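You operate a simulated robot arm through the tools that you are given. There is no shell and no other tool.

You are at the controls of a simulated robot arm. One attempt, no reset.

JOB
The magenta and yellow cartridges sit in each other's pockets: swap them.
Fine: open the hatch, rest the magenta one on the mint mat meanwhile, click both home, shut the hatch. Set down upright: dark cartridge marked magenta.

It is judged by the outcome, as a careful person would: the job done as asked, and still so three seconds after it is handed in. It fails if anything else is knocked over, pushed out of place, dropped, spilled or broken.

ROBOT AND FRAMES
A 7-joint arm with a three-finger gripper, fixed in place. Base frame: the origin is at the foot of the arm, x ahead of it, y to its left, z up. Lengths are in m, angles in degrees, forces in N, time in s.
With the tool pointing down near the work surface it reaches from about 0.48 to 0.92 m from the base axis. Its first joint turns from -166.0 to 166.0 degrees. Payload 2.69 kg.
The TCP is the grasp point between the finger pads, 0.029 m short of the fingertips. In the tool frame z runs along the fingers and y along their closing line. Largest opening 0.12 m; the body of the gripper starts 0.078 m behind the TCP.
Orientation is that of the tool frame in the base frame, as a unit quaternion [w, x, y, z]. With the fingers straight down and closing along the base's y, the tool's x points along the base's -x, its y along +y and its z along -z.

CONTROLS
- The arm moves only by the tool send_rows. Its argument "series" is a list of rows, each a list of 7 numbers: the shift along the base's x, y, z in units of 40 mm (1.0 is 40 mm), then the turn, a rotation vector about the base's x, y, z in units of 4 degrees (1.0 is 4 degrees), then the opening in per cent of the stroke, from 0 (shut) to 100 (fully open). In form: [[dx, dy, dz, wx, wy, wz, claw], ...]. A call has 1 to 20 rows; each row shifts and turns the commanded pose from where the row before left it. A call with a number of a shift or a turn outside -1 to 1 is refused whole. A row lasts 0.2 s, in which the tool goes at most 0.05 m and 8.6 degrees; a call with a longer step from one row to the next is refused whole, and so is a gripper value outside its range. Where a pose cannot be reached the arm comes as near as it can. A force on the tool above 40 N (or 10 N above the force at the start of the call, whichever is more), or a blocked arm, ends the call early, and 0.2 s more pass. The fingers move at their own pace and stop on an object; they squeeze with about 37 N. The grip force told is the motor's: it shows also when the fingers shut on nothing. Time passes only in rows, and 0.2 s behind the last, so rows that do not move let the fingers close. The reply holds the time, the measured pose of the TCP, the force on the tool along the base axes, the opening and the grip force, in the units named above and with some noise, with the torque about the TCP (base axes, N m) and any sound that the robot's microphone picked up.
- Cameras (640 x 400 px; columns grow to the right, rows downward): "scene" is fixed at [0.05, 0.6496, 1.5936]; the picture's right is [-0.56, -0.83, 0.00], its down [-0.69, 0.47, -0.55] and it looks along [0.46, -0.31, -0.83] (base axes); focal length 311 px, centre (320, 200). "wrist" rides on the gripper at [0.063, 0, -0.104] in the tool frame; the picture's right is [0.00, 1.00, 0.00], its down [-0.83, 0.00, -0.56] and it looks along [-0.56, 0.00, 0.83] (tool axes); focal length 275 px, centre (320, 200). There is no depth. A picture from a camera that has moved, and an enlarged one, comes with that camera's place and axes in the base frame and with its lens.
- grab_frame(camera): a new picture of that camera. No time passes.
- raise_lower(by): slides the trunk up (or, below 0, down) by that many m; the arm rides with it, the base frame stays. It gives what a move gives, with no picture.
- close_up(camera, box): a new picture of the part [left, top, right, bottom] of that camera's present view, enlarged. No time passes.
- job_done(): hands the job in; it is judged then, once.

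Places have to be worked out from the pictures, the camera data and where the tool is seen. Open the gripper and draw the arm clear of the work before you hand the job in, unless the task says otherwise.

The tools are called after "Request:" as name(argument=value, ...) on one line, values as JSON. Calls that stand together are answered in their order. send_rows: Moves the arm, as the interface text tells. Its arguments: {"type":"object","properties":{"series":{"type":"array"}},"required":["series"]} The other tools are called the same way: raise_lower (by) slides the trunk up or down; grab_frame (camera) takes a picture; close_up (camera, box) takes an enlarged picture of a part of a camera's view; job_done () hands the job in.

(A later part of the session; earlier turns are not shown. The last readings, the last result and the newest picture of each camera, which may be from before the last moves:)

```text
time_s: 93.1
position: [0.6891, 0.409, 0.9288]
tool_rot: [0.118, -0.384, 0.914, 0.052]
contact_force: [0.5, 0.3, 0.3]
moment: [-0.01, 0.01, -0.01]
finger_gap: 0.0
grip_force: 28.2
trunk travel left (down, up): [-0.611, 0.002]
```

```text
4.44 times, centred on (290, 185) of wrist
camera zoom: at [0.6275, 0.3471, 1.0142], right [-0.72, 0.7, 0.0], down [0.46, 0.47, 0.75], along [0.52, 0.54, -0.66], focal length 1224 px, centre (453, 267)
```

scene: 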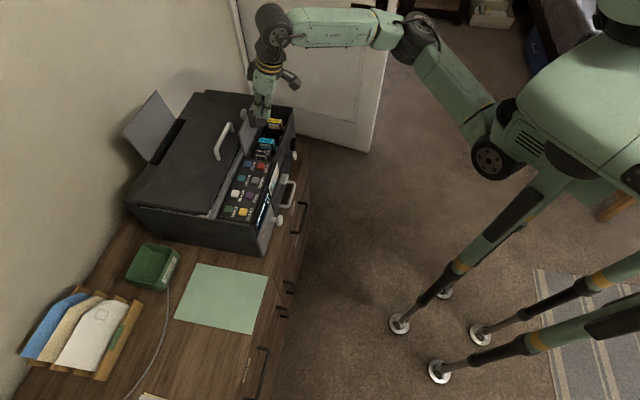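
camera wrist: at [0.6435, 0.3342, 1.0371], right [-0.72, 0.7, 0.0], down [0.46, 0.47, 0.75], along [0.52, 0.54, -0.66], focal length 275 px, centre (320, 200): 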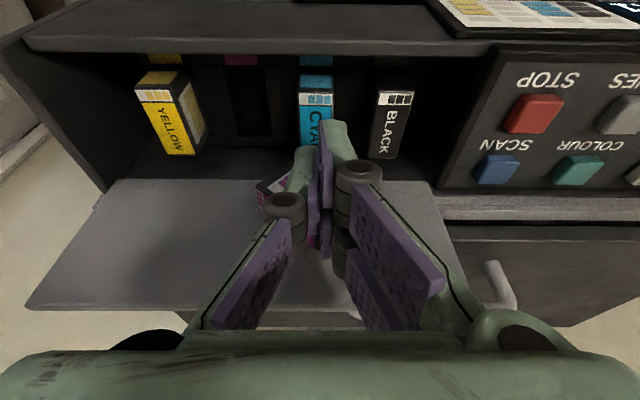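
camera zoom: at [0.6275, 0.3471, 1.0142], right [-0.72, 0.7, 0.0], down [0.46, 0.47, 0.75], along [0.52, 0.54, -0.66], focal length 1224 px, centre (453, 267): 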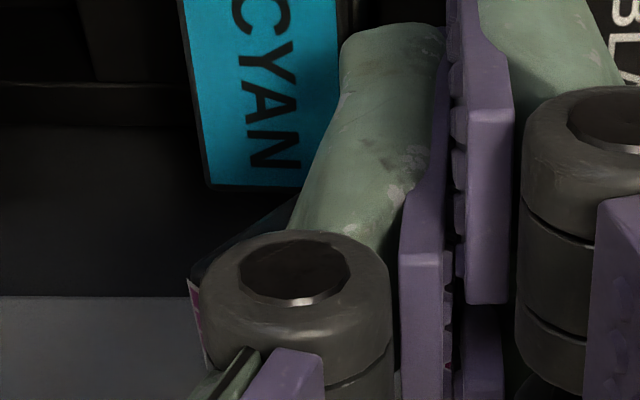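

It's stable on its own. I'll withdraw forward and up for a clear view.

Request:
send_rows(series=[[-0.1, -0.1, 0, 0, 0, 0, 0], [-0.15, -0.15, 0.4, 0, 0, 0, 0], [-0.15, -0.15, 0.8, 0, 0, 0, 0], [-0.2, -0.2, 0.8, 0, 0, 0, 0], [-0.2, -0.2, 0.6, 0, 0, 0, 0], [0, 0, 0, 0, 0, 0, 0]])

Request:
grab_frame(camera="wrist")

Request:
close_up(camera="wrist", box=[220, 40, 440, 180])

Request:
close_up(camera="scene", box=[250, 110, 295, 155])

```text
time_s: 94.5
position: [0.6568, 0.3775, 1.0331]
tool_rot: [0.118, -0.384, 0.914, 0.053]
contact_force: [0.8, 0.5, 0.7]
moment: [0.01, 0.01, 0.0]
finger_gap: 0.0
grip_force: 28.3
trunk travel left (down, up): [-0.611, 0.002]
```

```text
taken
camera wrist: at [0.5958, 0.3143, 1.1189], right [-0.72, 0.7, 0.0], down [0.46, 0.47, 0.75], along [0.52, 0.54, -0.66], focal length 275 px, centre (320, 200)
```

wrist: 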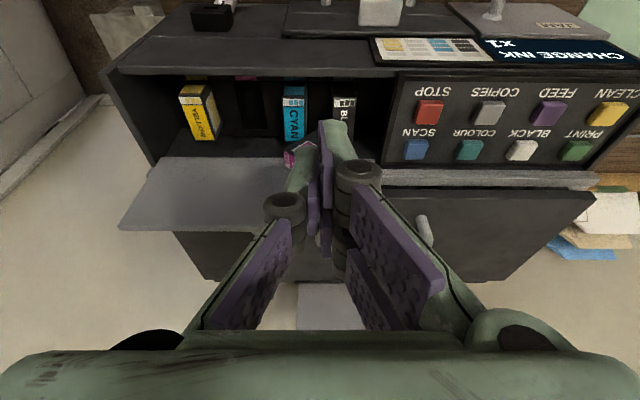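

```text
2.86 times, centred on (330, 110) of wrist
camera zoom: at [0.5958, 0.3143, 1.1189], right [-0.72, 0.7, 0.0], down [0.46, 0.47, 0.75], along [0.52, 0.54, -0.66], focal length 786 px, centre (291, 457)
```

zoom: 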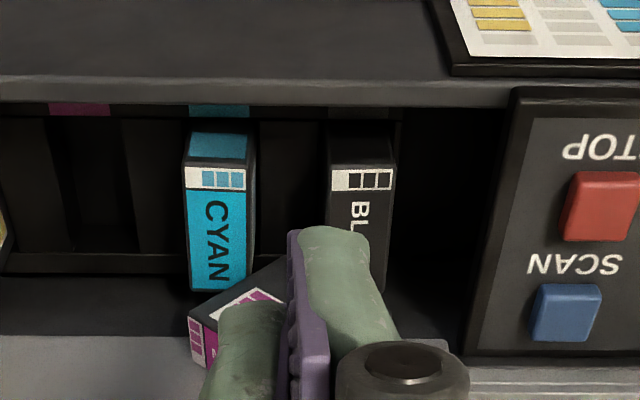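

```text
8.89 times, centred on (272, 132) of scene
camera zoom: at [0.05, 0.6496, 1.5936], right [-0.56, -0.83, 0.0], down [-0.69, 0.47, -0.55], along [0.46, -0.31, -0.83], focal length 2763 px, centre (742, 800)
```

zoom: 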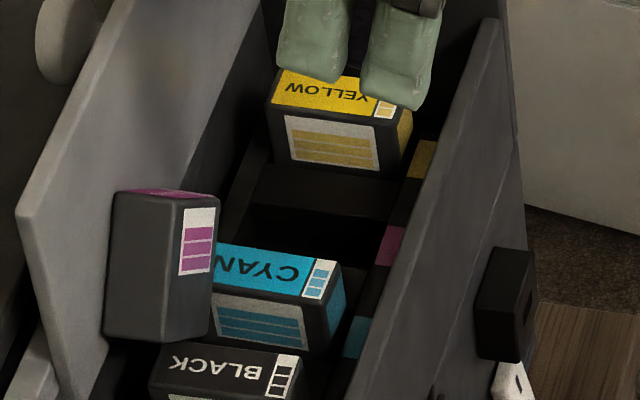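

It's standing free against the panel. I'll open the fingers to clear the view and look again.

Request:
send_rows(series=[[0, 0, 0, 0, 0, 0, 40], [0, 0, 0, 0, 0, 0, 80], [0, 0, 0, 0, 0, 0, 100], [0, 0, 0, 0, 0, 0, 100], [0, 0, 0, 0, 0, 0, 100], [0, 0, 0, 0, 0, 0, 100], [0, 0, 0, 0, 0, 0, 100]])

Request:
close_up(camera="wrist", box=[240, 60, 400, 180])

Request:
close_up(camera="scene", box=[255, 118, 285, 148])

```text
time_s: 96.1
position: [0.6568, 0.3769, 1.034]
tool_rot: [0.118, -0.385, 0.914, 0.052]
contact_force: [-0.5, -0.1, 0.0]
moment: [-0.01, 0.02, -0.03]
finger_gap: 0.1145
grip_force: 0.0
trunk travel left (down, up): [-0.611, 0.002]
```

```text
3.33 times, centred on (320, 120) of wrist
camera zoom: at [0.596, 0.3144, 1.1186], right [-0.72, 0.7, 0.0], down [0.46, 0.47, 0.75], along [0.52, 0.54, -0.66], focal length 918 px, centre (320, 467)
```

zoom: 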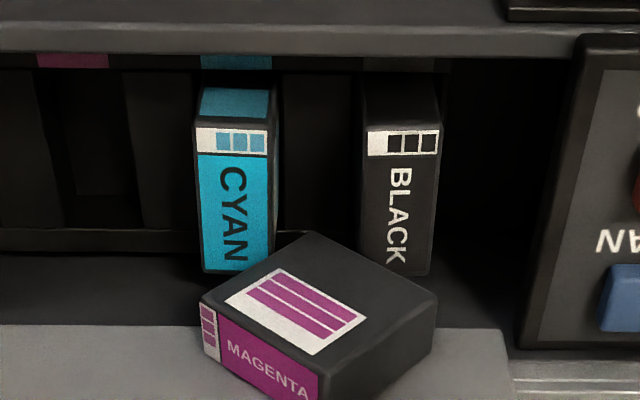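

```text
13.33 times, centred on (270, 133) of scene
camera zoom: at [0.05, 0.6496, 1.5936], right [-0.56, -0.83, 0.0], down [-0.69, 0.47, -0.55], along [0.46, -0.31, -0.83], focal length 4145 px, centre (987, 1093)
```

zoom: 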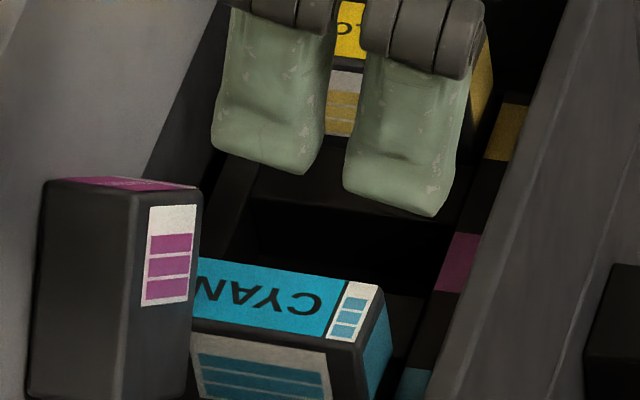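

I can now see the whole cartridge: centre at about u=0.197, z≈0.91, tilted 45°, its corner nested between black and cyan, leaning back on the panel. I'll roll the tool 25° so squeezing on its two ends turns it upright relative to the gripper, and go to a pre-grasp above it.

Request:
send_rows(series=[[0.366, 0.054, 0, 0.884, 0.884, 0, 85], [0.366, 0.054, 0, 0.884, 0.884, 0, 75], [0.366, 0.054, 0, 0.884, 0.884, 0, 72], [0.366, 0.054, 0, 0.884, 0.884, 0, 72], [0.366, 0.054, 0, 0.884, 0.884, 0, 72], [0, 0, 0, 0, 0, 0, 72]])

Request:
grab_frame(camera="wrist")

Request:
close_up(camera="scene", box=[230, 60, 320, 160])

```text
time_s: 97.5
position: [0.7287, 0.3891, 1.0333]
tool_rot: [0.034, -0.349, 0.903, 0.25]
contact_force: [-0.8, 0.1, -0.9]
moment: [-0.02, 0.0, 0.02]
finger_gap: 0.0863
grip_force: 0.1
trunk travel left (down, up): [-0.611, 0.002]
```

```text
taken
camera wrist: at [0.6943, 0.3005, 1.11], right [-0.65, 0.63, 0.43], down [0.69, 0.25, 0.68], along [0.32, 0.74, -0.59], focal length 275 px, centre (320, 200)
```

wrist: 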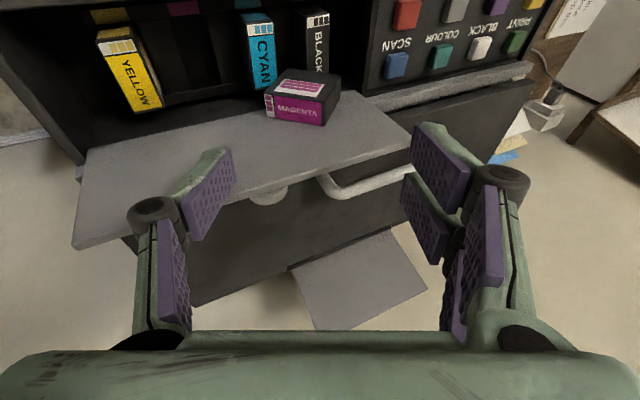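

```text
4.00 times, centred on (275, 110) of scene
camera zoom: at [0.05, 0.6496, 1.5936], right [-0.56, -0.83, 0.0], down [-0.69, 0.47, -0.55], along [0.46, -0.31, -0.83], focal length 1244 px, centre (500, 560)
```

zoom: 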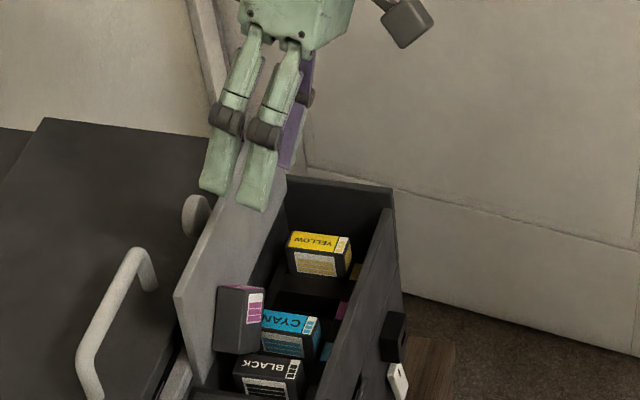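

The estimate matches the picture well. I'll enlarge to get the cartridge's corners relative to the tool.

Request:
close_up(camera="wrist", box=[250, 50, 370, 140])

```text
4.44 times, centred on (310, 95) of wrist
camera zoom: at [0.6943, 0.3005, 1.11], right [-0.65, 0.63, 0.43], down [0.69, 0.25, 0.68], along [0.32, 0.74, -0.59], focal length 1224 px, centre (364, 667)
```

zoom: 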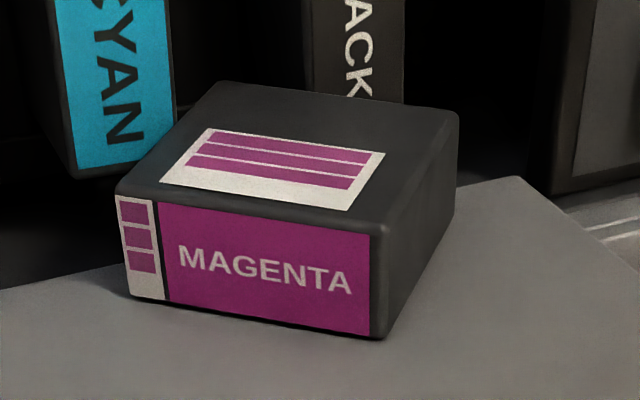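

The geometry is clear: with this roll the cartridge is only about 8° off the gripper axes. I'll advance along the tool axis most of the way and check the clearances.

Request:
send_rows(series=[[-0.071, 0.317, -0.827, 0, 0, 0, 71], [-0.071, 0.317, -0.827, 0, 0, 0, 71], [0, 0, 0, 0, 0, 0, 71]])

Request:
grab_frame(camera="wrist")

Request:
close_up(camera="scene", box=[235, 90, 315, 160])

```text
time_s: 98.3
position: [0.7203, 0.4161, 0.971]
tool_rot: [0.035, -0.351, 0.901, 0.252]
contact_force: [-5.8, 3.5, 22.0]
moment: [0.88, 0.17, 0.25]
finger_gap: 0.1076
grip_force: 14.3
trunk travel left (down, up): [-0.611, 0.002]
```

```text
taken
camera wrist: at [0.6846, 0.3268, 1.0469], right [-0.65, 0.63, 0.43], down [0.69, 0.25, 0.69], along [0.32, 0.74, -0.59], focal length 275 px, centre (320, 200)
```

wrist: 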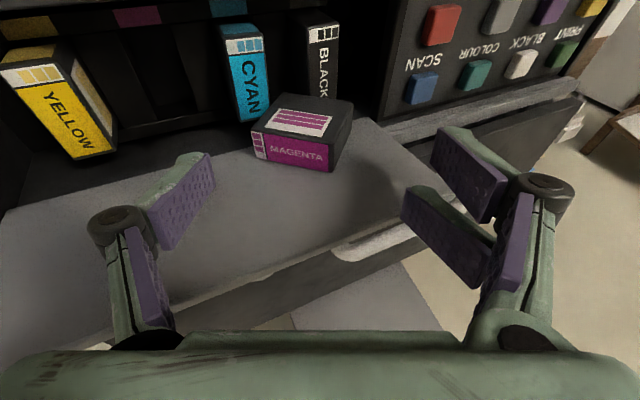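

```text
5.71 times, centred on (275, 125) of scene
camera zoom: at [0.05, 0.6496, 1.5936], right [-0.56, -0.83, 0.0], down [-0.69, 0.47, -0.55], along [0.46, -0.31, -0.83], focal length 1776 px, centre (577, 629)
```

zoom: 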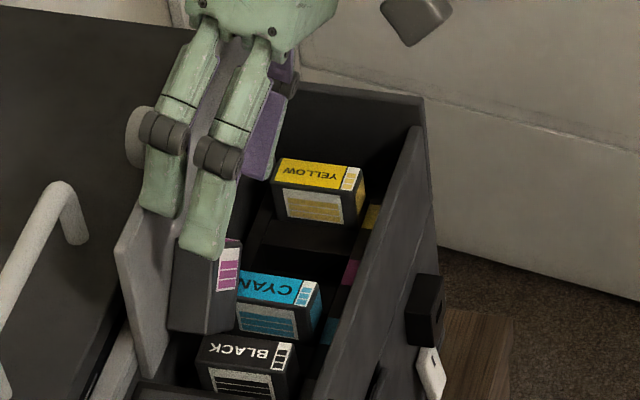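

The −u finger caught the hatch's top edge (22 N). I'll back up and forward, then come down further in front of the panel.

Request:
send_rows(series=[[-0.212, -0.212, 0.5, 0, 0, 0, 71], [-0.053, 0.115, -0.6, 0, 0, 0, 71], [0, 0, 0, 0, 0, 0, 71]])

Request:
grab_frame(camera="wrist")

Request:
close_up(camera="scene", box=[235, 90, 315, 160])

```text
time_s: 99.1
position: [0.7105, 0.4101, 0.9657]
tool_rot: [0.034, -0.35, 0.902, 0.251]
contact_force: [-8.7, 2.3, 21.2]
moment: [0.85, 0.1, 0.33]
finger_gap: 0.1093
grip_force: 14.5
trunk travel left (down, up): [-0.611, 0.002]
```

```text
taken
camera wrist: at [0.6741, 0.322, 1.0421], right [-0.65, 0.63, 0.43], down [0.69, 0.25, 0.68], along [0.32, 0.74, -0.59], focal length 275 px, centre (320, 200)
```

wrist: 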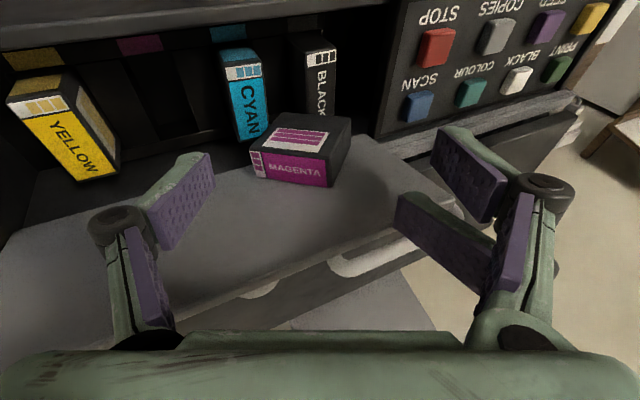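

```text
5.71 times, centred on (275, 125) of scene
camera zoom: at [0.05, 0.6496, 1.5936], right [-0.56, -0.83, 0.0], down [-0.69, 0.47, -0.55], along [0.46, -0.31, -0.83], focal length 1776 px, centre (577, 629)
```

zoom: 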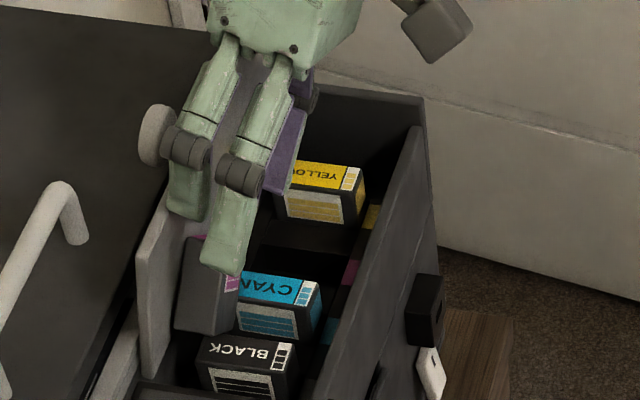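

The scene shows the hatch has been pulled forward about 1 cm: one prong of the −u finger is behind the panel. I'll push it back the same distance first, then lift straight out.

Request:
send_rows(series=[[0.1, 0.1, 0.05, 0, 0, 0, 71], [0.112, 0.112, 0.05, 0, 0, 0, 71]])

Request:
close_up(camera="scene", box=[235, 90, 315, 160])

Request:
grab_frame(camera="wrist")

```text
time_s: 99.7
position: [0.7191, 0.4182, 0.9693]
tool_rot: [0.035, -0.349, 0.902, 0.25]
contact_force: [-9.0, 1.5, 20.1]
moment: [0.74, 0.03, 0.34]
finger_gap: 0.1077
grip_force: 13.4
trunk travel left (down, up): [-0.611, 0.002]
```

```text
5.71 times, centred on (275, 125) of scene
camera zoom: at [0.05, 0.6496, 1.5936], right [-0.56, -0.83, 0.0], down [-0.69, 0.47, -0.55], along [0.46, -0.31, -0.83], focal length 1776 px, centre (577, 629)
```

zoom: 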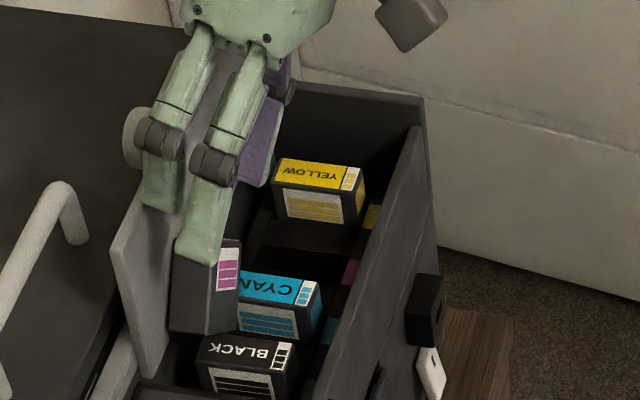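

```text
taken
camera wrist: at [0.6837, 0.33, 1.0456], right [-0.65, 0.63, 0.42], down [0.69, 0.25, 0.68], along [0.32, 0.74, -0.59], focal length 275 px, centre (320, 200)
```

wrist: 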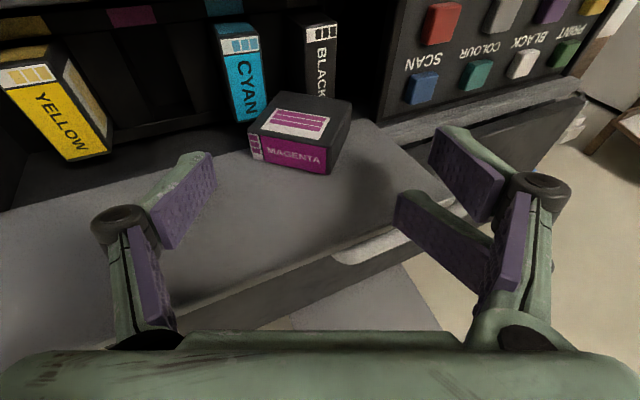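

The panel is back at its stop and magenta hasn't moved. I'll lift straight up now until both prongs clear the panel top.

Request:
send_rows(series=[[0, 0, 0.25, 0, 0, 0, 71], [0, 0, 0.4, 0, 0, 0, 71], [0, 0, 0.6, 0, 0, 0, 71], [0, 0, 0.6, 0, 0, 0, 71]])

Request:
close_up(camera="scene", box=[235, 80, 315, 160])

Request:
grab_frame(camera="wrist")

```text
time_s: 100.7
position: [0.7216, 0.4184, 1.0414]
tool_rot: [0.033, -0.347, 0.904, 0.249]
contact_force: [-0.1, 0.0, -0.1]
moment: [-0.01, 0.0, -0.03]
finger_gap: 0.0855
grip_force: 0.1
trunk travel left (down, up): [-0.611, 0.002]
```

```text
5.00 times, centred on (275, 120) of scene
camera zoom: at [0.05, 0.6496, 1.5936], right [-0.56, -0.83, 0.0], down [-0.69, 0.47, -0.55], along [0.46, -0.31, -0.83], focal length 1554 px, centre (545, 600)
```

zoom: 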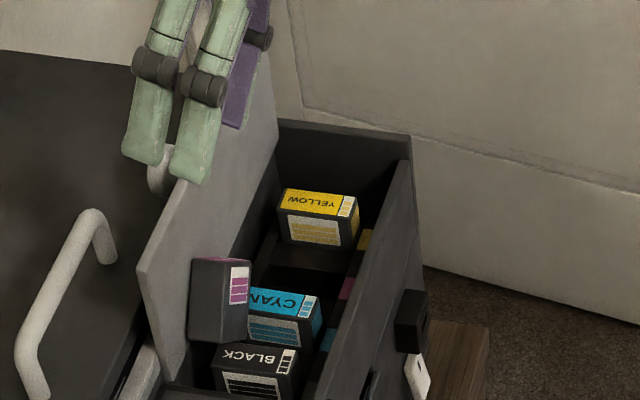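

```text
taken
camera wrist: at [0.6857, 0.3304, 1.1174], right [-0.65, 0.63, 0.42], down [0.69, 0.25, 0.68], along [0.32, 0.73, -0.6], focal length 275 px, centre (320, 200)
```

wrist: 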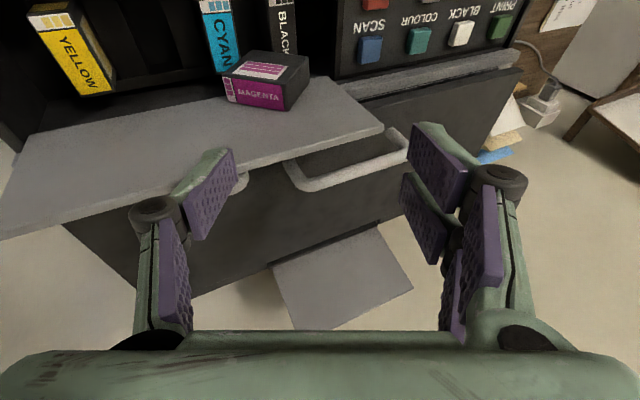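

Each finger side is wider than I assumed: two prongs on the −u side, and those caught the panel. The cartridge stands safely. The best fix is to tip it upright onto black's top by nudging its ridge toward −u, and then grip it by its ends. I'll unroll, close the fingers and move to the +u side of its ridge.

Request:
send_rows(series=[[0.063, -0.122, 0.05, -0.884, -0.884, 0, 50], [0.063, -0.122, 0, -0.884, -0.884, 0, 30], [0.063, -0.122, 0, -0.884, -0.884, 0, 10], [0.063, -0.122, 0, -0.884, -0.884, 0, 0], [0.063, -0.122, 0, -0.884, -0.884, 0, 0], [0, 0, -0.2, 0, 0, 0, 0], [0, 0, -0.2, 0, 0, 0, 0]])

Request:
grab_frame(camera="wrist")

Request:
close_up(camera="scene", box=[235, 80, 315, 160])

```text
time_s: 102.3
position: [0.7353, 0.3949, 1.0264]
tool_rot: [0.118, -0.384, 0.914, 0.051]
contact_force: [-0.3, -0.8, 0.2]
moment: [0.02, -0.01, 0.02]
finger_gap: 0.0
grip_force: 22.5
trunk travel left (down, up): [-0.611, 0.002]
```

```text
taken
camera wrist: at [0.6732, 0.3318, 1.112], right [-0.72, 0.7, 0.0], down [0.46, 0.47, 0.75], along [0.52, 0.54, -0.66], focal length 275 px, centre (320, 200)
```

wrist: 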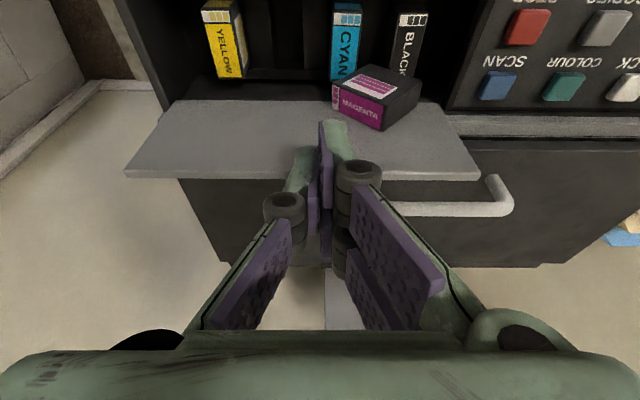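

```text
5.00 times, centred on (275, 120) of scene
camera zoom: at [0.05, 0.6496, 1.5936], right [-0.56, -0.83, 0.0], down [-0.69, 0.47, -0.55], along [0.46, -0.31, -0.83], focal length 1554 px, centre (545, 600)
```

zoom: 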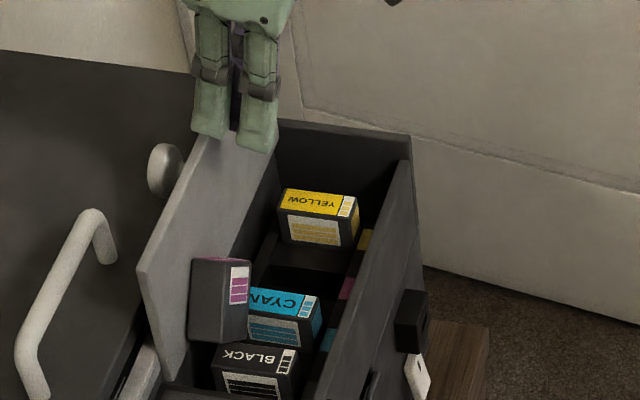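

A clear view again, with the cartridge unchanged. I'll measure its corners from here before nudging.

Request:
close_up(camera="wrist", box=[310, 40, 440, 150])

```text
3.64 times, centred on (375, 95) of wrist
camera zoom: at [0.6732, 0.3318, 1.112], right [-0.72, 0.7, 0.0], down [0.46, 0.47, 0.75], along [0.52, 0.54, -0.66], focal length 1001 px, centre (120, 582)
```

zoom: 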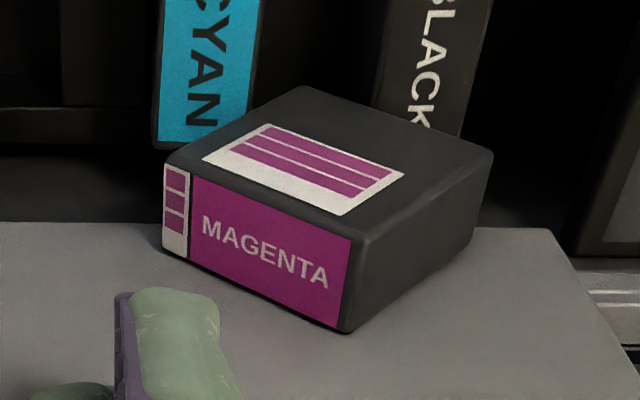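

The cartridge is about 0.021 × 0.049 × 0.049, standing vertical at 44° with its ridge at u≈0.195, z≈0.935. I'll lower the closed fingers beside it on the +u side.

Request:
send_rows(series=[[0.07, -0.07, -0.5, 0, 0, 0, 0], [0, 0, -0.7, 0, 0, 0, 0], [0, 0, -0.63, 0, 0, 0, 0], [0, 0, 0, 0, 0, 0, 0]])

Request:
grab_frame(camera="wrist")

Request:
close_up(camera="scene", box=[240, 95, 300, 155])

```text
time_s: 103.3
position: [0.7365, 0.3929, 0.9528]
tool_rot: [0.119, -0.384, 0.914, 0.051]
contact_force: [0.3, 0.0, 0.3]
moment: [0.0, -0.01, 0.01]
finger_gap: 0.0001
grip_force: 28.5
trunk travel left (down, up): [-0.611, 0.002]
```

```text
taken
camera wrist: at [0.6762, 0.3295, 1.0381], right [-0.72, 0.7, 0.0], down [0.46, 0.47, 0.75], along [0.52, 0.54, -0.66], focal length 275 px, centre (320, 200)
```

wrist: 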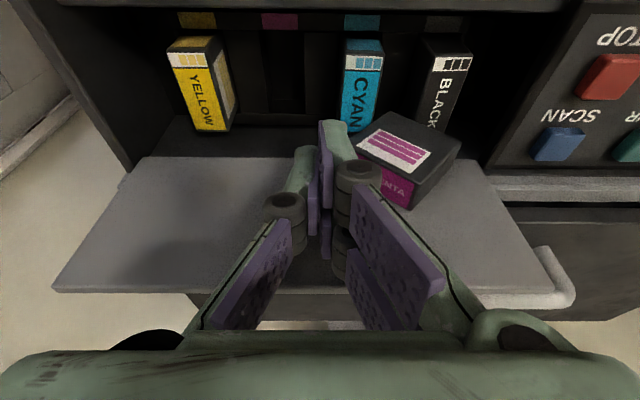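

```text
6.67 times, centred on (270, 125) of scene
camera zoom: at [0.05, 0.6496, 1.5936], right [-0.56, -0.83, 0.0], down [-0.69, 0.47, -0.55], along [0.46, -0.31, -0.83], focal length 2073 px, centre (653, 700)
```

zoom: 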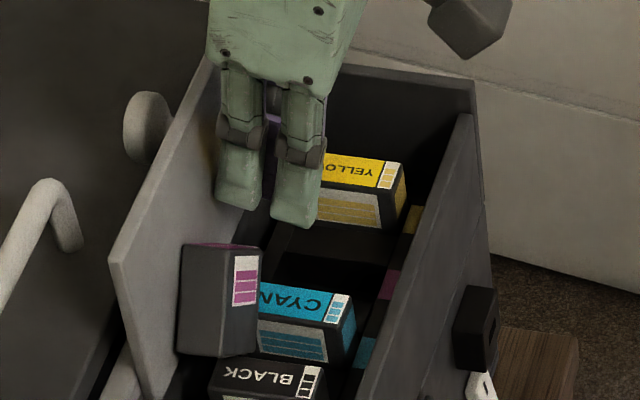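

Positioned beside the ridge with no contact. I'll nudge toward −u in small steps and watch it turn.

Request:
send_rows(series=[[-0.15, 0.15, 0, 0, 0, 0, 0], [-0.15, 0.15, 0, 0, 0, 0, 0], [-0.1, 0.1, 0, 0, 0, 0, 0]])

Request:
grab_frame(camera="wrist")

Request:
close_up(camera="scene", box=[240, 95, 300, 155])

```text
time_s: 104.1
position: [0.7217, 0.4088, 0.9547]
tool_rot: [0.119, -0.383, 0.915, 0.05]
contact_force: [0.4, -0.9, -0.8]
moment: [-0.04, 0.01, -0.01]
finger_gap: 0.0
grip_force: 28.3
trunk travel left (down, up): [-0.611, 0.002]
```

```text
taken
camera wrist: at [0.6601, 0.3454, 1.0385], right [-0.72, 0.7, 0.0], down [0.46, 0.47, 0.75], along [0.52, 0.54, -0.66], focal length 275 px, centre (320, 200)
```

wrist: 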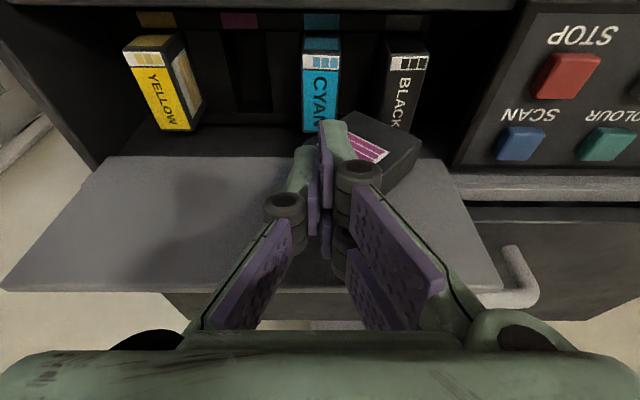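

```text
6.67 times, centred on (270, 125) of scene
camera zoom: at [0.05, 0.6496, 1.5936], right [-0.56, -0.83, 0.0], down [-0.69, 0.47, -0.55], along [0.46, -0.31, -0.83], focal length 2073 px, centre (653, 700)
```

zoom: 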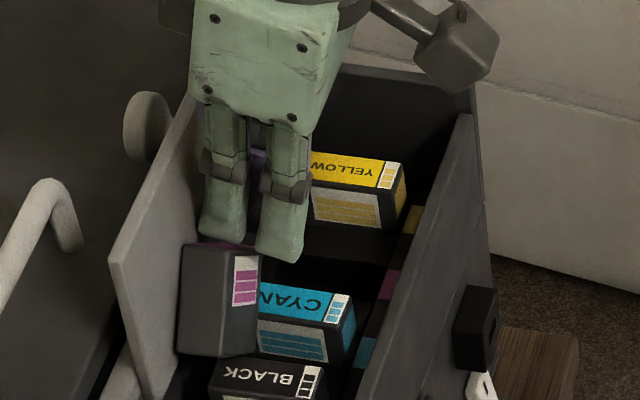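

No contact yet. Continuing in small steps.

Request:
send_rows(series=[[-0.12, 0.12, 0, 0, 0, 0, 0], [-0.1, 0.1, 0, 0, 0, 0, 0]])

Request:
grab_frame(camera="wrist")

Request:
close_up(camera="scene", box=[240, 95, 300, 155])

```text
time_s: 104.7
position: [0.7131, 0.4173, 0.9528]
tool_rot: [0.118, -0.383, 0.914, 0.052]
contact_force: [0.8, -1.3, 3.4]
moment: [0.01, 0.0, -0.06]
finger_gap: 0.0
grip_force: 28.4
trunk travel left (down, up): [-0.611, 0.002]
```

```text
taken
camera wrist: at [0.6514, 0.3537, 1.0387], right [-0.72, 0.7, 0.0], down [0.46, 0.47, 0.75], along [0.52, 0.54, -0.66], focal length 275 px, centre (320, 200)
```

wrist: 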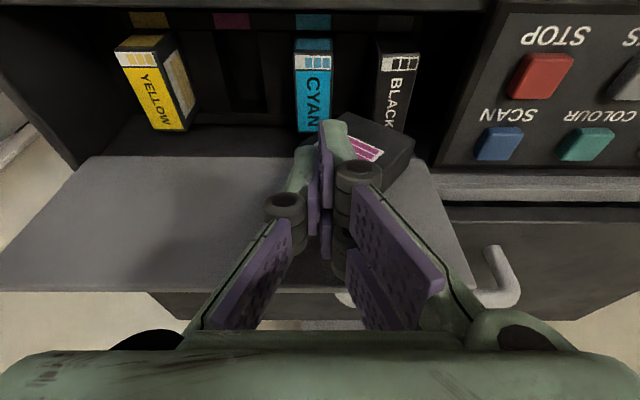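

```text
6.67 times, centred on (270, 125) of scene
camera zoom: at [0.05, 0.6496, 1.5936], right [-0.56, -0.83, 0.0], down [-0.69, 0.47, -0.55], along [0.46, -0.31, -0.83], focal length 2073 px, centre (653, 700)
```

zoom: 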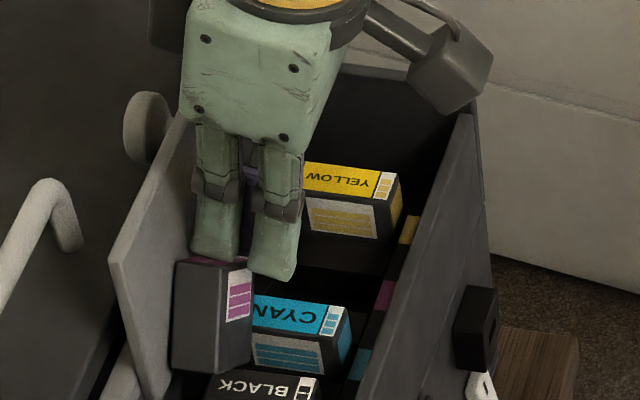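

The whole ink carriage slid a few millimetres toward −u under this push instead of the cartridge turning, so that approach isn't good. I'll withdraw upward and look again.

Request:
send_rows(series=[[0.1, -0.1, 0.1, 0, 0, 0, 0], [0.1, -0.1, 0.5, 0, 0, 0, 0], [0, 0, 0.8, 0, 0, 0, 0], [-0.3, -0.3, 0.6, 0, 0, 0, 0], [0, 0, 0, 0, 0, 0, 0]])

Request:
grab_frame(camera="wrist")

Request:
close_up(camera="scene", box=[240, 95, 300, 155])

```text
time_s: 105.9
position: [0.7088, 0.3974, 1.0339]
tool_rot: [0.118, -0.383, 0.915, 0.051]
contact_force: [0.1, -0.5, 0.1]
moment: [0.02, 0.0, -0.01]
finger_gap: 0.0
grip_force: 28.6
trunk travel left (down, up): [-0.611, 0.002]
```

```text
taken
camera wrist: at [0.6471, 0.3333, 1.1194], right [-0.72, 0.7, 0.0], down [0.46, 0.47, 0.75], along [0.52, 0.54, -0.66], focal length 275 px, centre (320, 200)
```

wrist: 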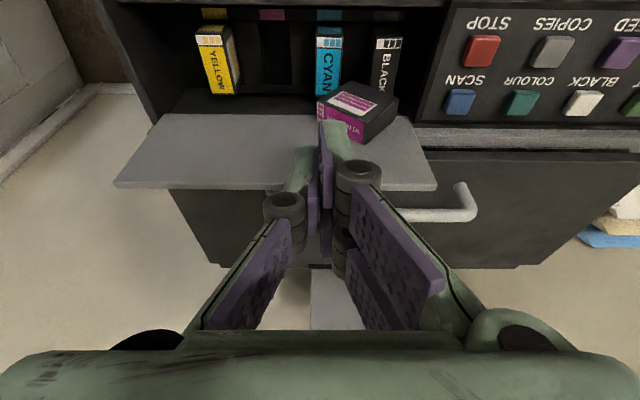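

```text
6.67 times, centred on (270, 125) of scene
camera zoom: at [0.05, 0.6496, 1.5936], right [-0.56, -0.83, 0.0], down [-0.69, 0.47, -0.55], along [0.46, -0.31, -0.83], focal length 2073 px, centre (653, 700)
```

zoom: 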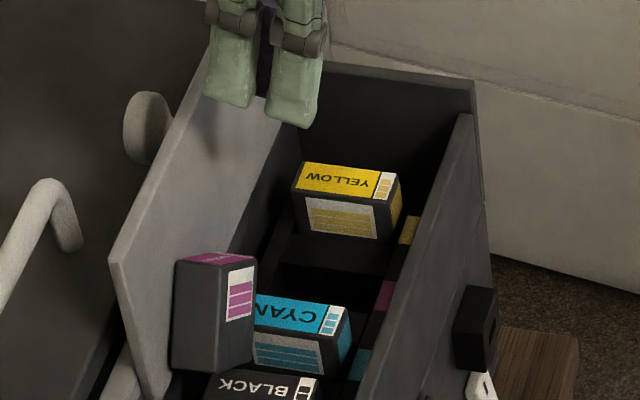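

The cartridge moved along with the carriage and still stands nested. I'll measure it again from here.

Request:
close_up(camera="wrist", box=[290, 60, 430, 160])

```text
4.00 times, centred on (360, 110) of wrist
camera zoom: at [0.6471, 0.3333, 1.1194], right [-0.72, 0.7, 0.0], down [0.46, 0.47, 0.75], along [0.52, 0.54, -0.66], focal length 1101 px, centre (160, 560)
```

zoom: 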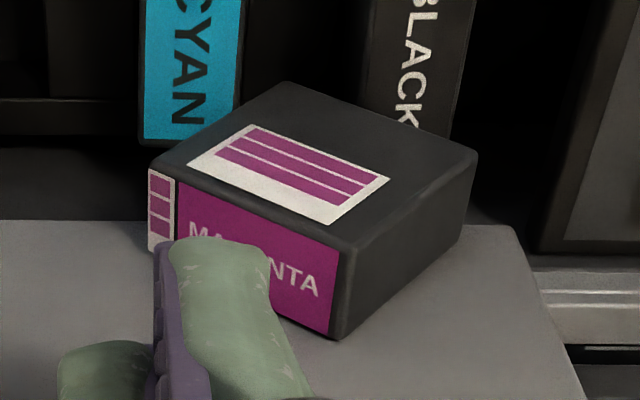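

Fine: it's nested at 40°, centred at u≈0.188, but the carriage is too far toward −u for my fingers. I'll move the carriage back toward +u cleanly by pushing on yellow's side from inside the empty gap, well away from magenta. First I'll go to that gap.

Request:
send_rows(series=[[0.43, -0.43, 0, 0, 0, 0, 0], [0.43, -0.43, 0, 0, 0, 0, 0], [0, 0, -0.8, 0, 0, 0, 0], [0, 0, -0.8, 0, 0, 0, 0], [0, 0, -0.6, 0, 0, 0, 0], [0, 0, 0, 0, 0, 0, 0]])

Request:
grab_frame(camera="wrist")

Request:
close_up(camera="scene", box=[240, 80, 320, 160])

```text
time_s: 107.3
position: [0.7429, 0.363, 0.9464]
tool_rot: [0.118, -0.384, 0.914, 0.052]
contact_force: [0.0, -0.6, -0.1]
moment: [0.0, 0.01, 0.02]
finger_gap: 0.0001
grip_force: 27.8
trunk travel left (down, up): [-0.611, 0.002]
```

```text
taken
camera wrist: at [0.6818, 0.2994, 1.0309], right [-0.72, 0.7, 0.0], down [0.46, 0.47, 0.75], along [0.52, 0.54, -0.66], focal length 275 px, centre (320, 200)
```

wrist: 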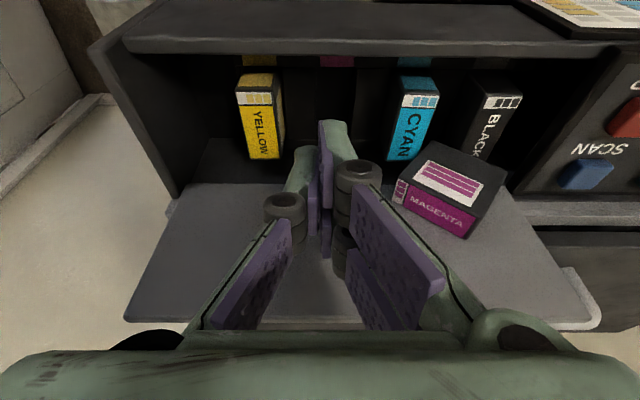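

```text
5.00 times, centred on (280, 120) of scene
camera zoom: at [0.05, 0.6496, 1.5936], right [-0.56, -0.83, 0.0], down [-0.69, 0.47, -0.55], along [0.46, -0.31, -0.83], focal length 1554 px, centre (520, 600)
```

zoom: 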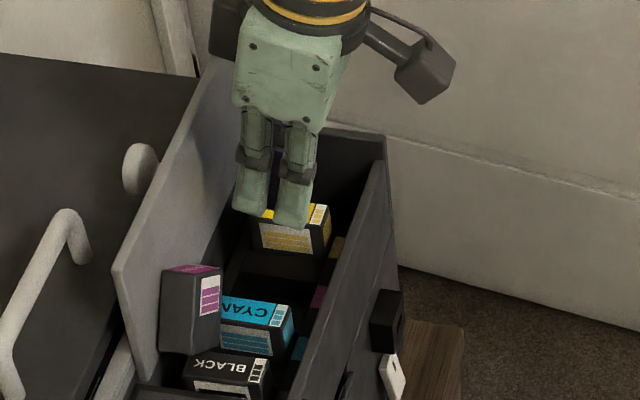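

The fingers are over the empty gap. I'll descend between cyan and yellow, then push yellow's side gently toward +u.

Request:
send_rows(series=[[0, 0, -0.6, 0, 0, 0, 0], [0, 0, -0.4, 0, 0, 0, 0], [0.1, -0.1, 0, 0, 0, 0, 0], [0.1, -0.1, 0, 0, 0, 0, 0], [0.1, -0.1, 0, 0, 0, 0, 0]])

Request:
grab_frame(camera="wrist")

Request:
close_up(camera="scene", box=[240, 80, 320, 160])

```text
time_s: 108.5
position: [0.755, 0.3507, 0.9053]
tool_rot: [0.118, -0.384, 0.914, 0.052]
contact_force: [-0.7, 0.6, 0.6]
moment: [0.02, -0.02, 0.01]
finger_gap: 0.0
grip_force: 28.9
trunk travel left (down, up): [-0.611, 0.002]
```

```text
taken
camera wrist: at [0.6937, 0.2873, 0.9908], right [-0.72, 0.7, 0.0], down [0.46, 0.47, 0.75], along [0.52, 0.54, -0.66], focal length 275 px, centre (320, 200)
```

wrist: 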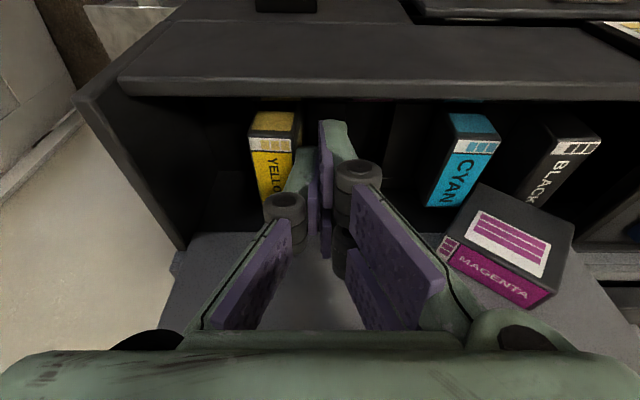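

```text
5.00 times, centred on (280, 120) of scene
camera zoom: at [0.05, 0.6496, 1.5936], right [-0.56, -0.83, 0.0], down [-0.69, 0.47, -0.55], along [0.46, -0.31, -0.83], focal length 1554 px, centre (520, 600)
```

zoom: 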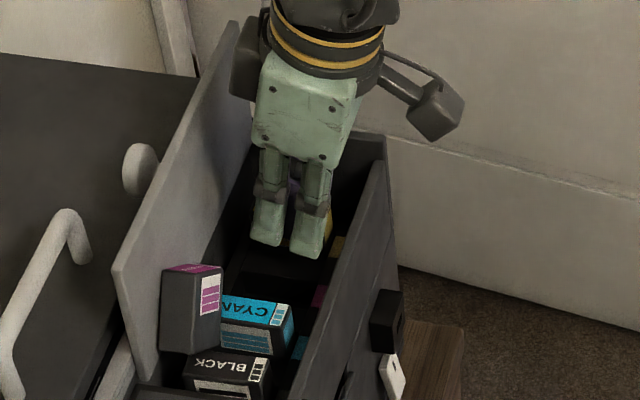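

The left finger is about to touch yellow's side. I'll push about 2 cm slowly in the +u direction and check magenta.

Request:
send_rows(series=[[0.08, -0.08, 0, 0, 0, 0, 0], [0.08, -0.08, 0, 0, 0, 0, 0], [0.08, -0.08, 0, 0, 0, 0, 0]])

Request:
grab_frame(camera="wrist")

Request:
close_up(camera="scene", box=[240, 80, 320, 160])

```text
time_s: 109.3
position: [0.7634, 0.3422, 0.9072]
tool_rot: [0.118, -0.385, 0.914, 0.052]
contact_force: [-4.5, 4.0, 3.7]
moment: [0.06, 0.1, 0.02]
finger_gap: 0.0
grip_force: 28.8
trunk travel left (down, up): [-0.611, 0.002]
```

```text
taken
camera wrist: at [0.7025, 0.2783, 0.9917], right [-0.72, 0.7, 0.0], down [0.46, 0.47, 0.75], along [0.52, 0.54, -0.66], focal length 275 px, centre (320, 200)
```

wrist: 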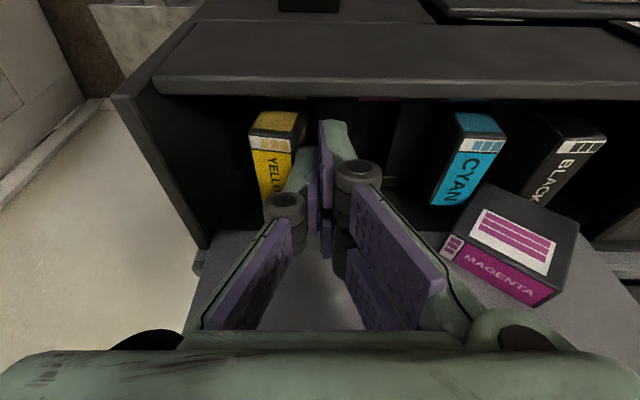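

```text
5.00 times, centred on (280, 120) of scene
camera zoom: at [0.05, 0.6496, 1.5936], right [-0.56, -0.83, 0.0], down [-0.69, 0.47, -0.55], along [0.46, -0.31, -0.83], focal length 1554 px, centre (520, 600)
```

zoom: 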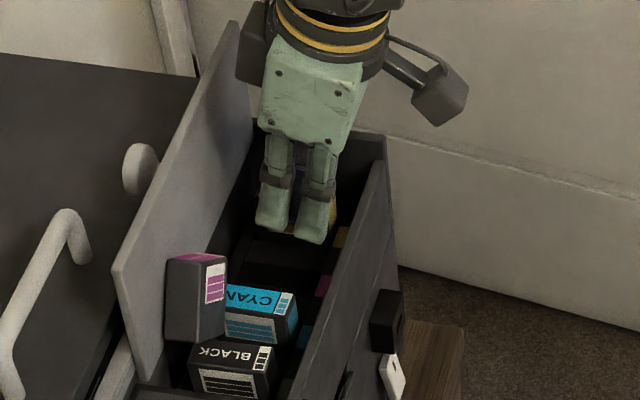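

The carriage is moving smoothly with magenta riding along. I'll push about 1.8 cm more to give room on the −u side.

Request:
send_rows(series=[[0.08, -0.08, 0, 0, 0, 0, 0], [0.08, -0.08, 0, 0, 0, 0, 0], [0.08, -0.08, 0, 0, 0, 0, 0], [0.08, -0.08, 0, 0, 0, 0, 0]])

Request:
grab_frame(camera="wrist")

Request:
close_up(camera="scene", box=[240, 80, 320, 160])

```text
time_s: 110.1
position: [0.7646, 0.3401, 0.9082]
tool_rot: [0.115, -0.39, 0.912, 0.061]
contact_force: [-9.9, 7.9, 6.2]
moment: [0.19, 0.24, -0.05]
finger_gap: 0.0001
grip_force: 28.3
trunk travel left (down, up): [-0.611, 0.002]
stopped in row 4: the force on the tool passed its limit at 42 N (the readings are from after the stop); the commanded pose is now the measured one
```

```text
taken
camera wrist: at [0.7059, 0.2752, 0.9924], right [-0.73, 0.68, 0.02], down [0.46, 0.47, 0.75], along [0.51, 0.56, -0.66], focal length 275 px, centre (320, 200)
```

wrist: 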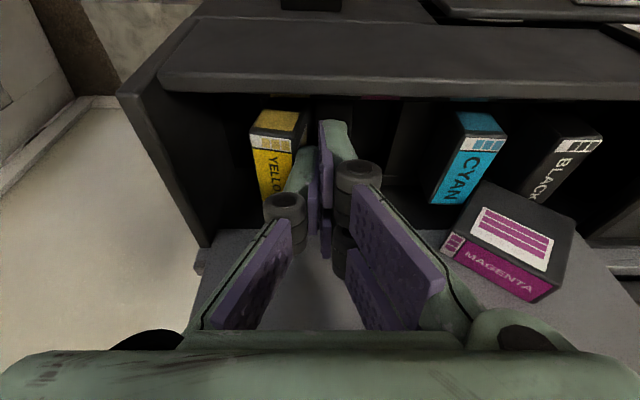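

```text
5.00 times, centred on (280, 120) of scene
camera zoom: at [0.05, 0.6496, 1.5936], right [-0.56, -0.83, 0.0], down [-0.69, 0.47, -0.55], along [0.46, -0.31, -0.83], focal length 1554 px, centre (520, 600)
```

zoom: 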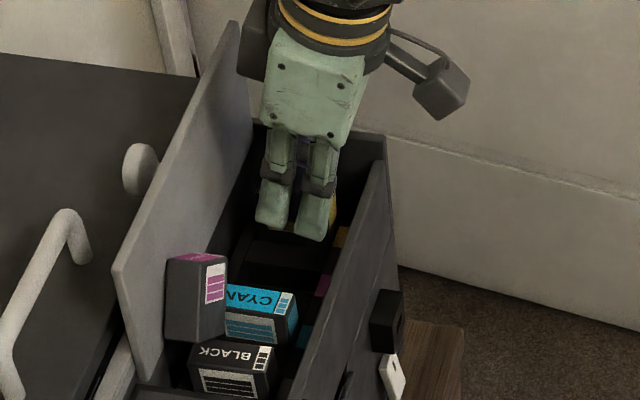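

The carriage hit its end stop, which is its home position, so it's back where it started and magenta is still nested. The narrow single finger should be on the −u side for a good grip here, which needs the tool turned 180° about its axis. I'll retreat to free space, go vertical and test that turn.

Request:
send_rows(series=[[-0.12, 0.12, 0, 0, 0, 0, 0], [-0.05, 0.05, 0.6, 0, 0, 0, 0], [0, 0, 0.9, 0, 0, 0, 0], [0, 0, 0.9, 0, 0, 0, 0], [-0.4, -0.4, 0.8, 0, 0, 0, 0], [-0.7, -0.7, 0, -0.62, 0.62, 0, 10], [-0.7, -0.7, 0, -0.62, 0.62, 0, 20], [-0.3, -0.3, 0, -0.62, 0.62, 0, 30], [0, 0, 0, -0.6, 0.6, 0, 40]])

Request:
grab_frame(camera="wrist")

```text
time_s: 112.1
position: [0.6767, 0.2601, 1.033]
tool_rot: [0.003, -0.391, 0.92, 0.011]
contact_force: [0.5, 0.4, -0.2]
moment: [0.04, 0.0, 0.01]
finger_gap: 0.048
grip_force: 0.0
trunk travel left (down, up): [-0.611, 0.002]
```

```text
taken
camera wrist: at [0.6333, 0.2123, 1.1372], right [-0.72, 0.69, 0.02], down [0.58, 0.59, 0.57], along [0.38, 0.42, -0.82], focal length 275 px, centre (320, 200)
```

wrist: 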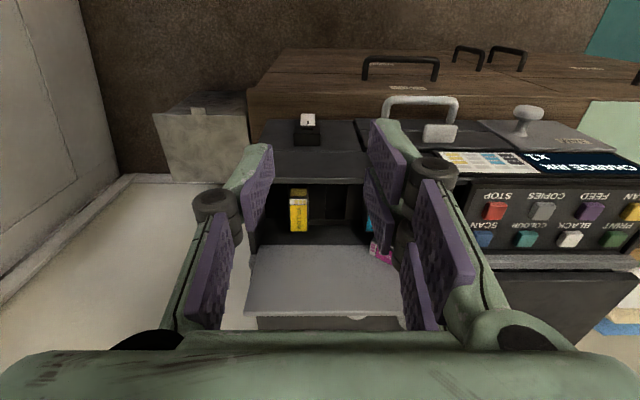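

Vertical in free space. I'll test turning the tool about the vertical in the negative direction.

Request:
send_rows(series=[[0, 0, 0, 0, 0, -1, 40], [0, 0, 0, 0, 0, -1, 40], [0, 0, 0, 0, 0, -1, 40], [0, 0, 0, 0, 0, -1, 40], [0, 0, 0, 0, 0, -1, 40], [0, 0, 0, 0, 0, -1, 40], [0, 0, 0, 0, 0, -1, 40], [0, 0, 0, 0, 0, -1, 40], [0, 0, 0, 0, 0, -1, 40], [0, 0, 0, 0, 0, -1, 40], [0, 0, 0, 0, 0, -1, 40], [0, 0, 0, 0, 0, -1, 40], [0, 0, 0, 0, 0, -1, 40], [0, 0, 0, 0, 0, -1, 40], [0, 0, 0, 0, 0, -1, 40], [0, 0, 0, 0, 0, -1, 40], [0, 0, 0, 0, 0, -1, 40], [0, 0, 0, 0, 0, -1, 40], [0, 0, 0, 0, 0, -1, 40], [0, 0, 0, 0, 0, -1, 40]])

```text
time_s: 116.3
position: [0.6771, 0.2598, 1.0338]
tool_rot: [0.011, 0.293, 0.956, 0.007]
contact_force: [-0.6, -0.9, 0.5]
moment: [0.01, -0.02, -0.03]
finger_gap: 0.0483
grip_force: 0.2
trunk travel left (down, up): [-0.611, 0.002]
```

No limit so far. Continuing the turn.

Request:
send_rows(series=[[0, 0, 0, 0, 0, -1, 40], [0, 0, 0, 0, 0, -1, 40], [0, 0, 0, 0, 0, -1, 40], [0, 0, 0, 0, 0, -1, 40], [0, 0, 0, 0, 0, -1, 40], [0, 0, 0, 0, 0, -1, 40], [0, 0, 0, 0, 0, -1, 40], [0, 0, 0, 0, 0, -1, 40], [0, 0, 0, 0, 0, -1, 40], [0, 0, 0, 0, 0, -1, 40], [0, 0, 0, 0, 0, -1, 40], [0, 0, 0, 0, 0, -1, 40], [0, 0, 0, 0, 0, -1, 40], [0, 0, 0, 0, 0, -1, 40], [0, 0, 0, 0, 0, -1, 40], [0, 0, 0, 0, 0, -1, 40], [0, 0, 0, 0, 0, -1, 40], [0, 0, 0, 0, 0, -1, 40], [0, 0, 0, 0, 0, -1, 40], [0, 0, 0, 0, 0, -1, 40]])

Request:
grab_frame(camera="scene")

Request:
grab_frame(camera="wrist")

```text
time_s: 120.5
position: [0.6766, 0.2599, 1.0338]
tool_rot: [0.013, 0.839, 0.544, -0.002]
contact_force: [0.1, -0.1, 0.0]
moment: [0.0, -0.03, 0.02]
finger_gap: 0.0481
grip_force: 0.1
trunk travel left (down, up): [-0.611, 0.002]
```

```text
taken
```

scene: 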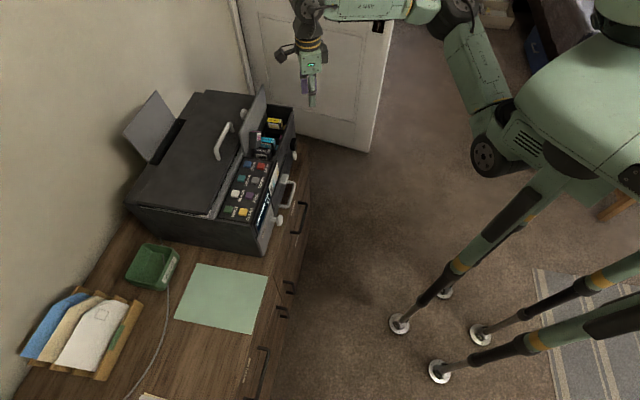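

```text
taken
camera wrist: at [0.7014, 0.3203, 1.1377], right [0.91, -0.4, 0.02], down [-0.34, -0.75, 0.57], along [-0.22, -0.53, -0.82], focal length 275 px, centre (320, 200)
```

wrist: 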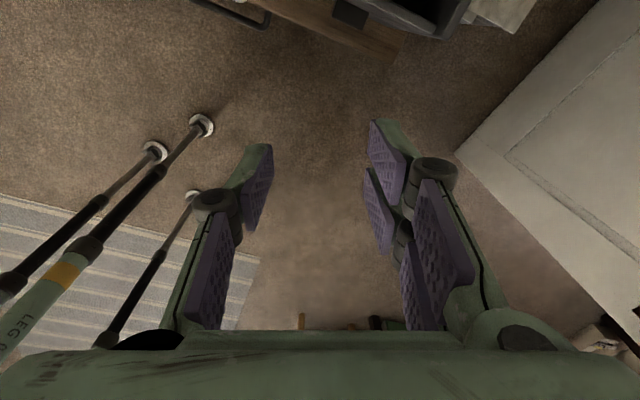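

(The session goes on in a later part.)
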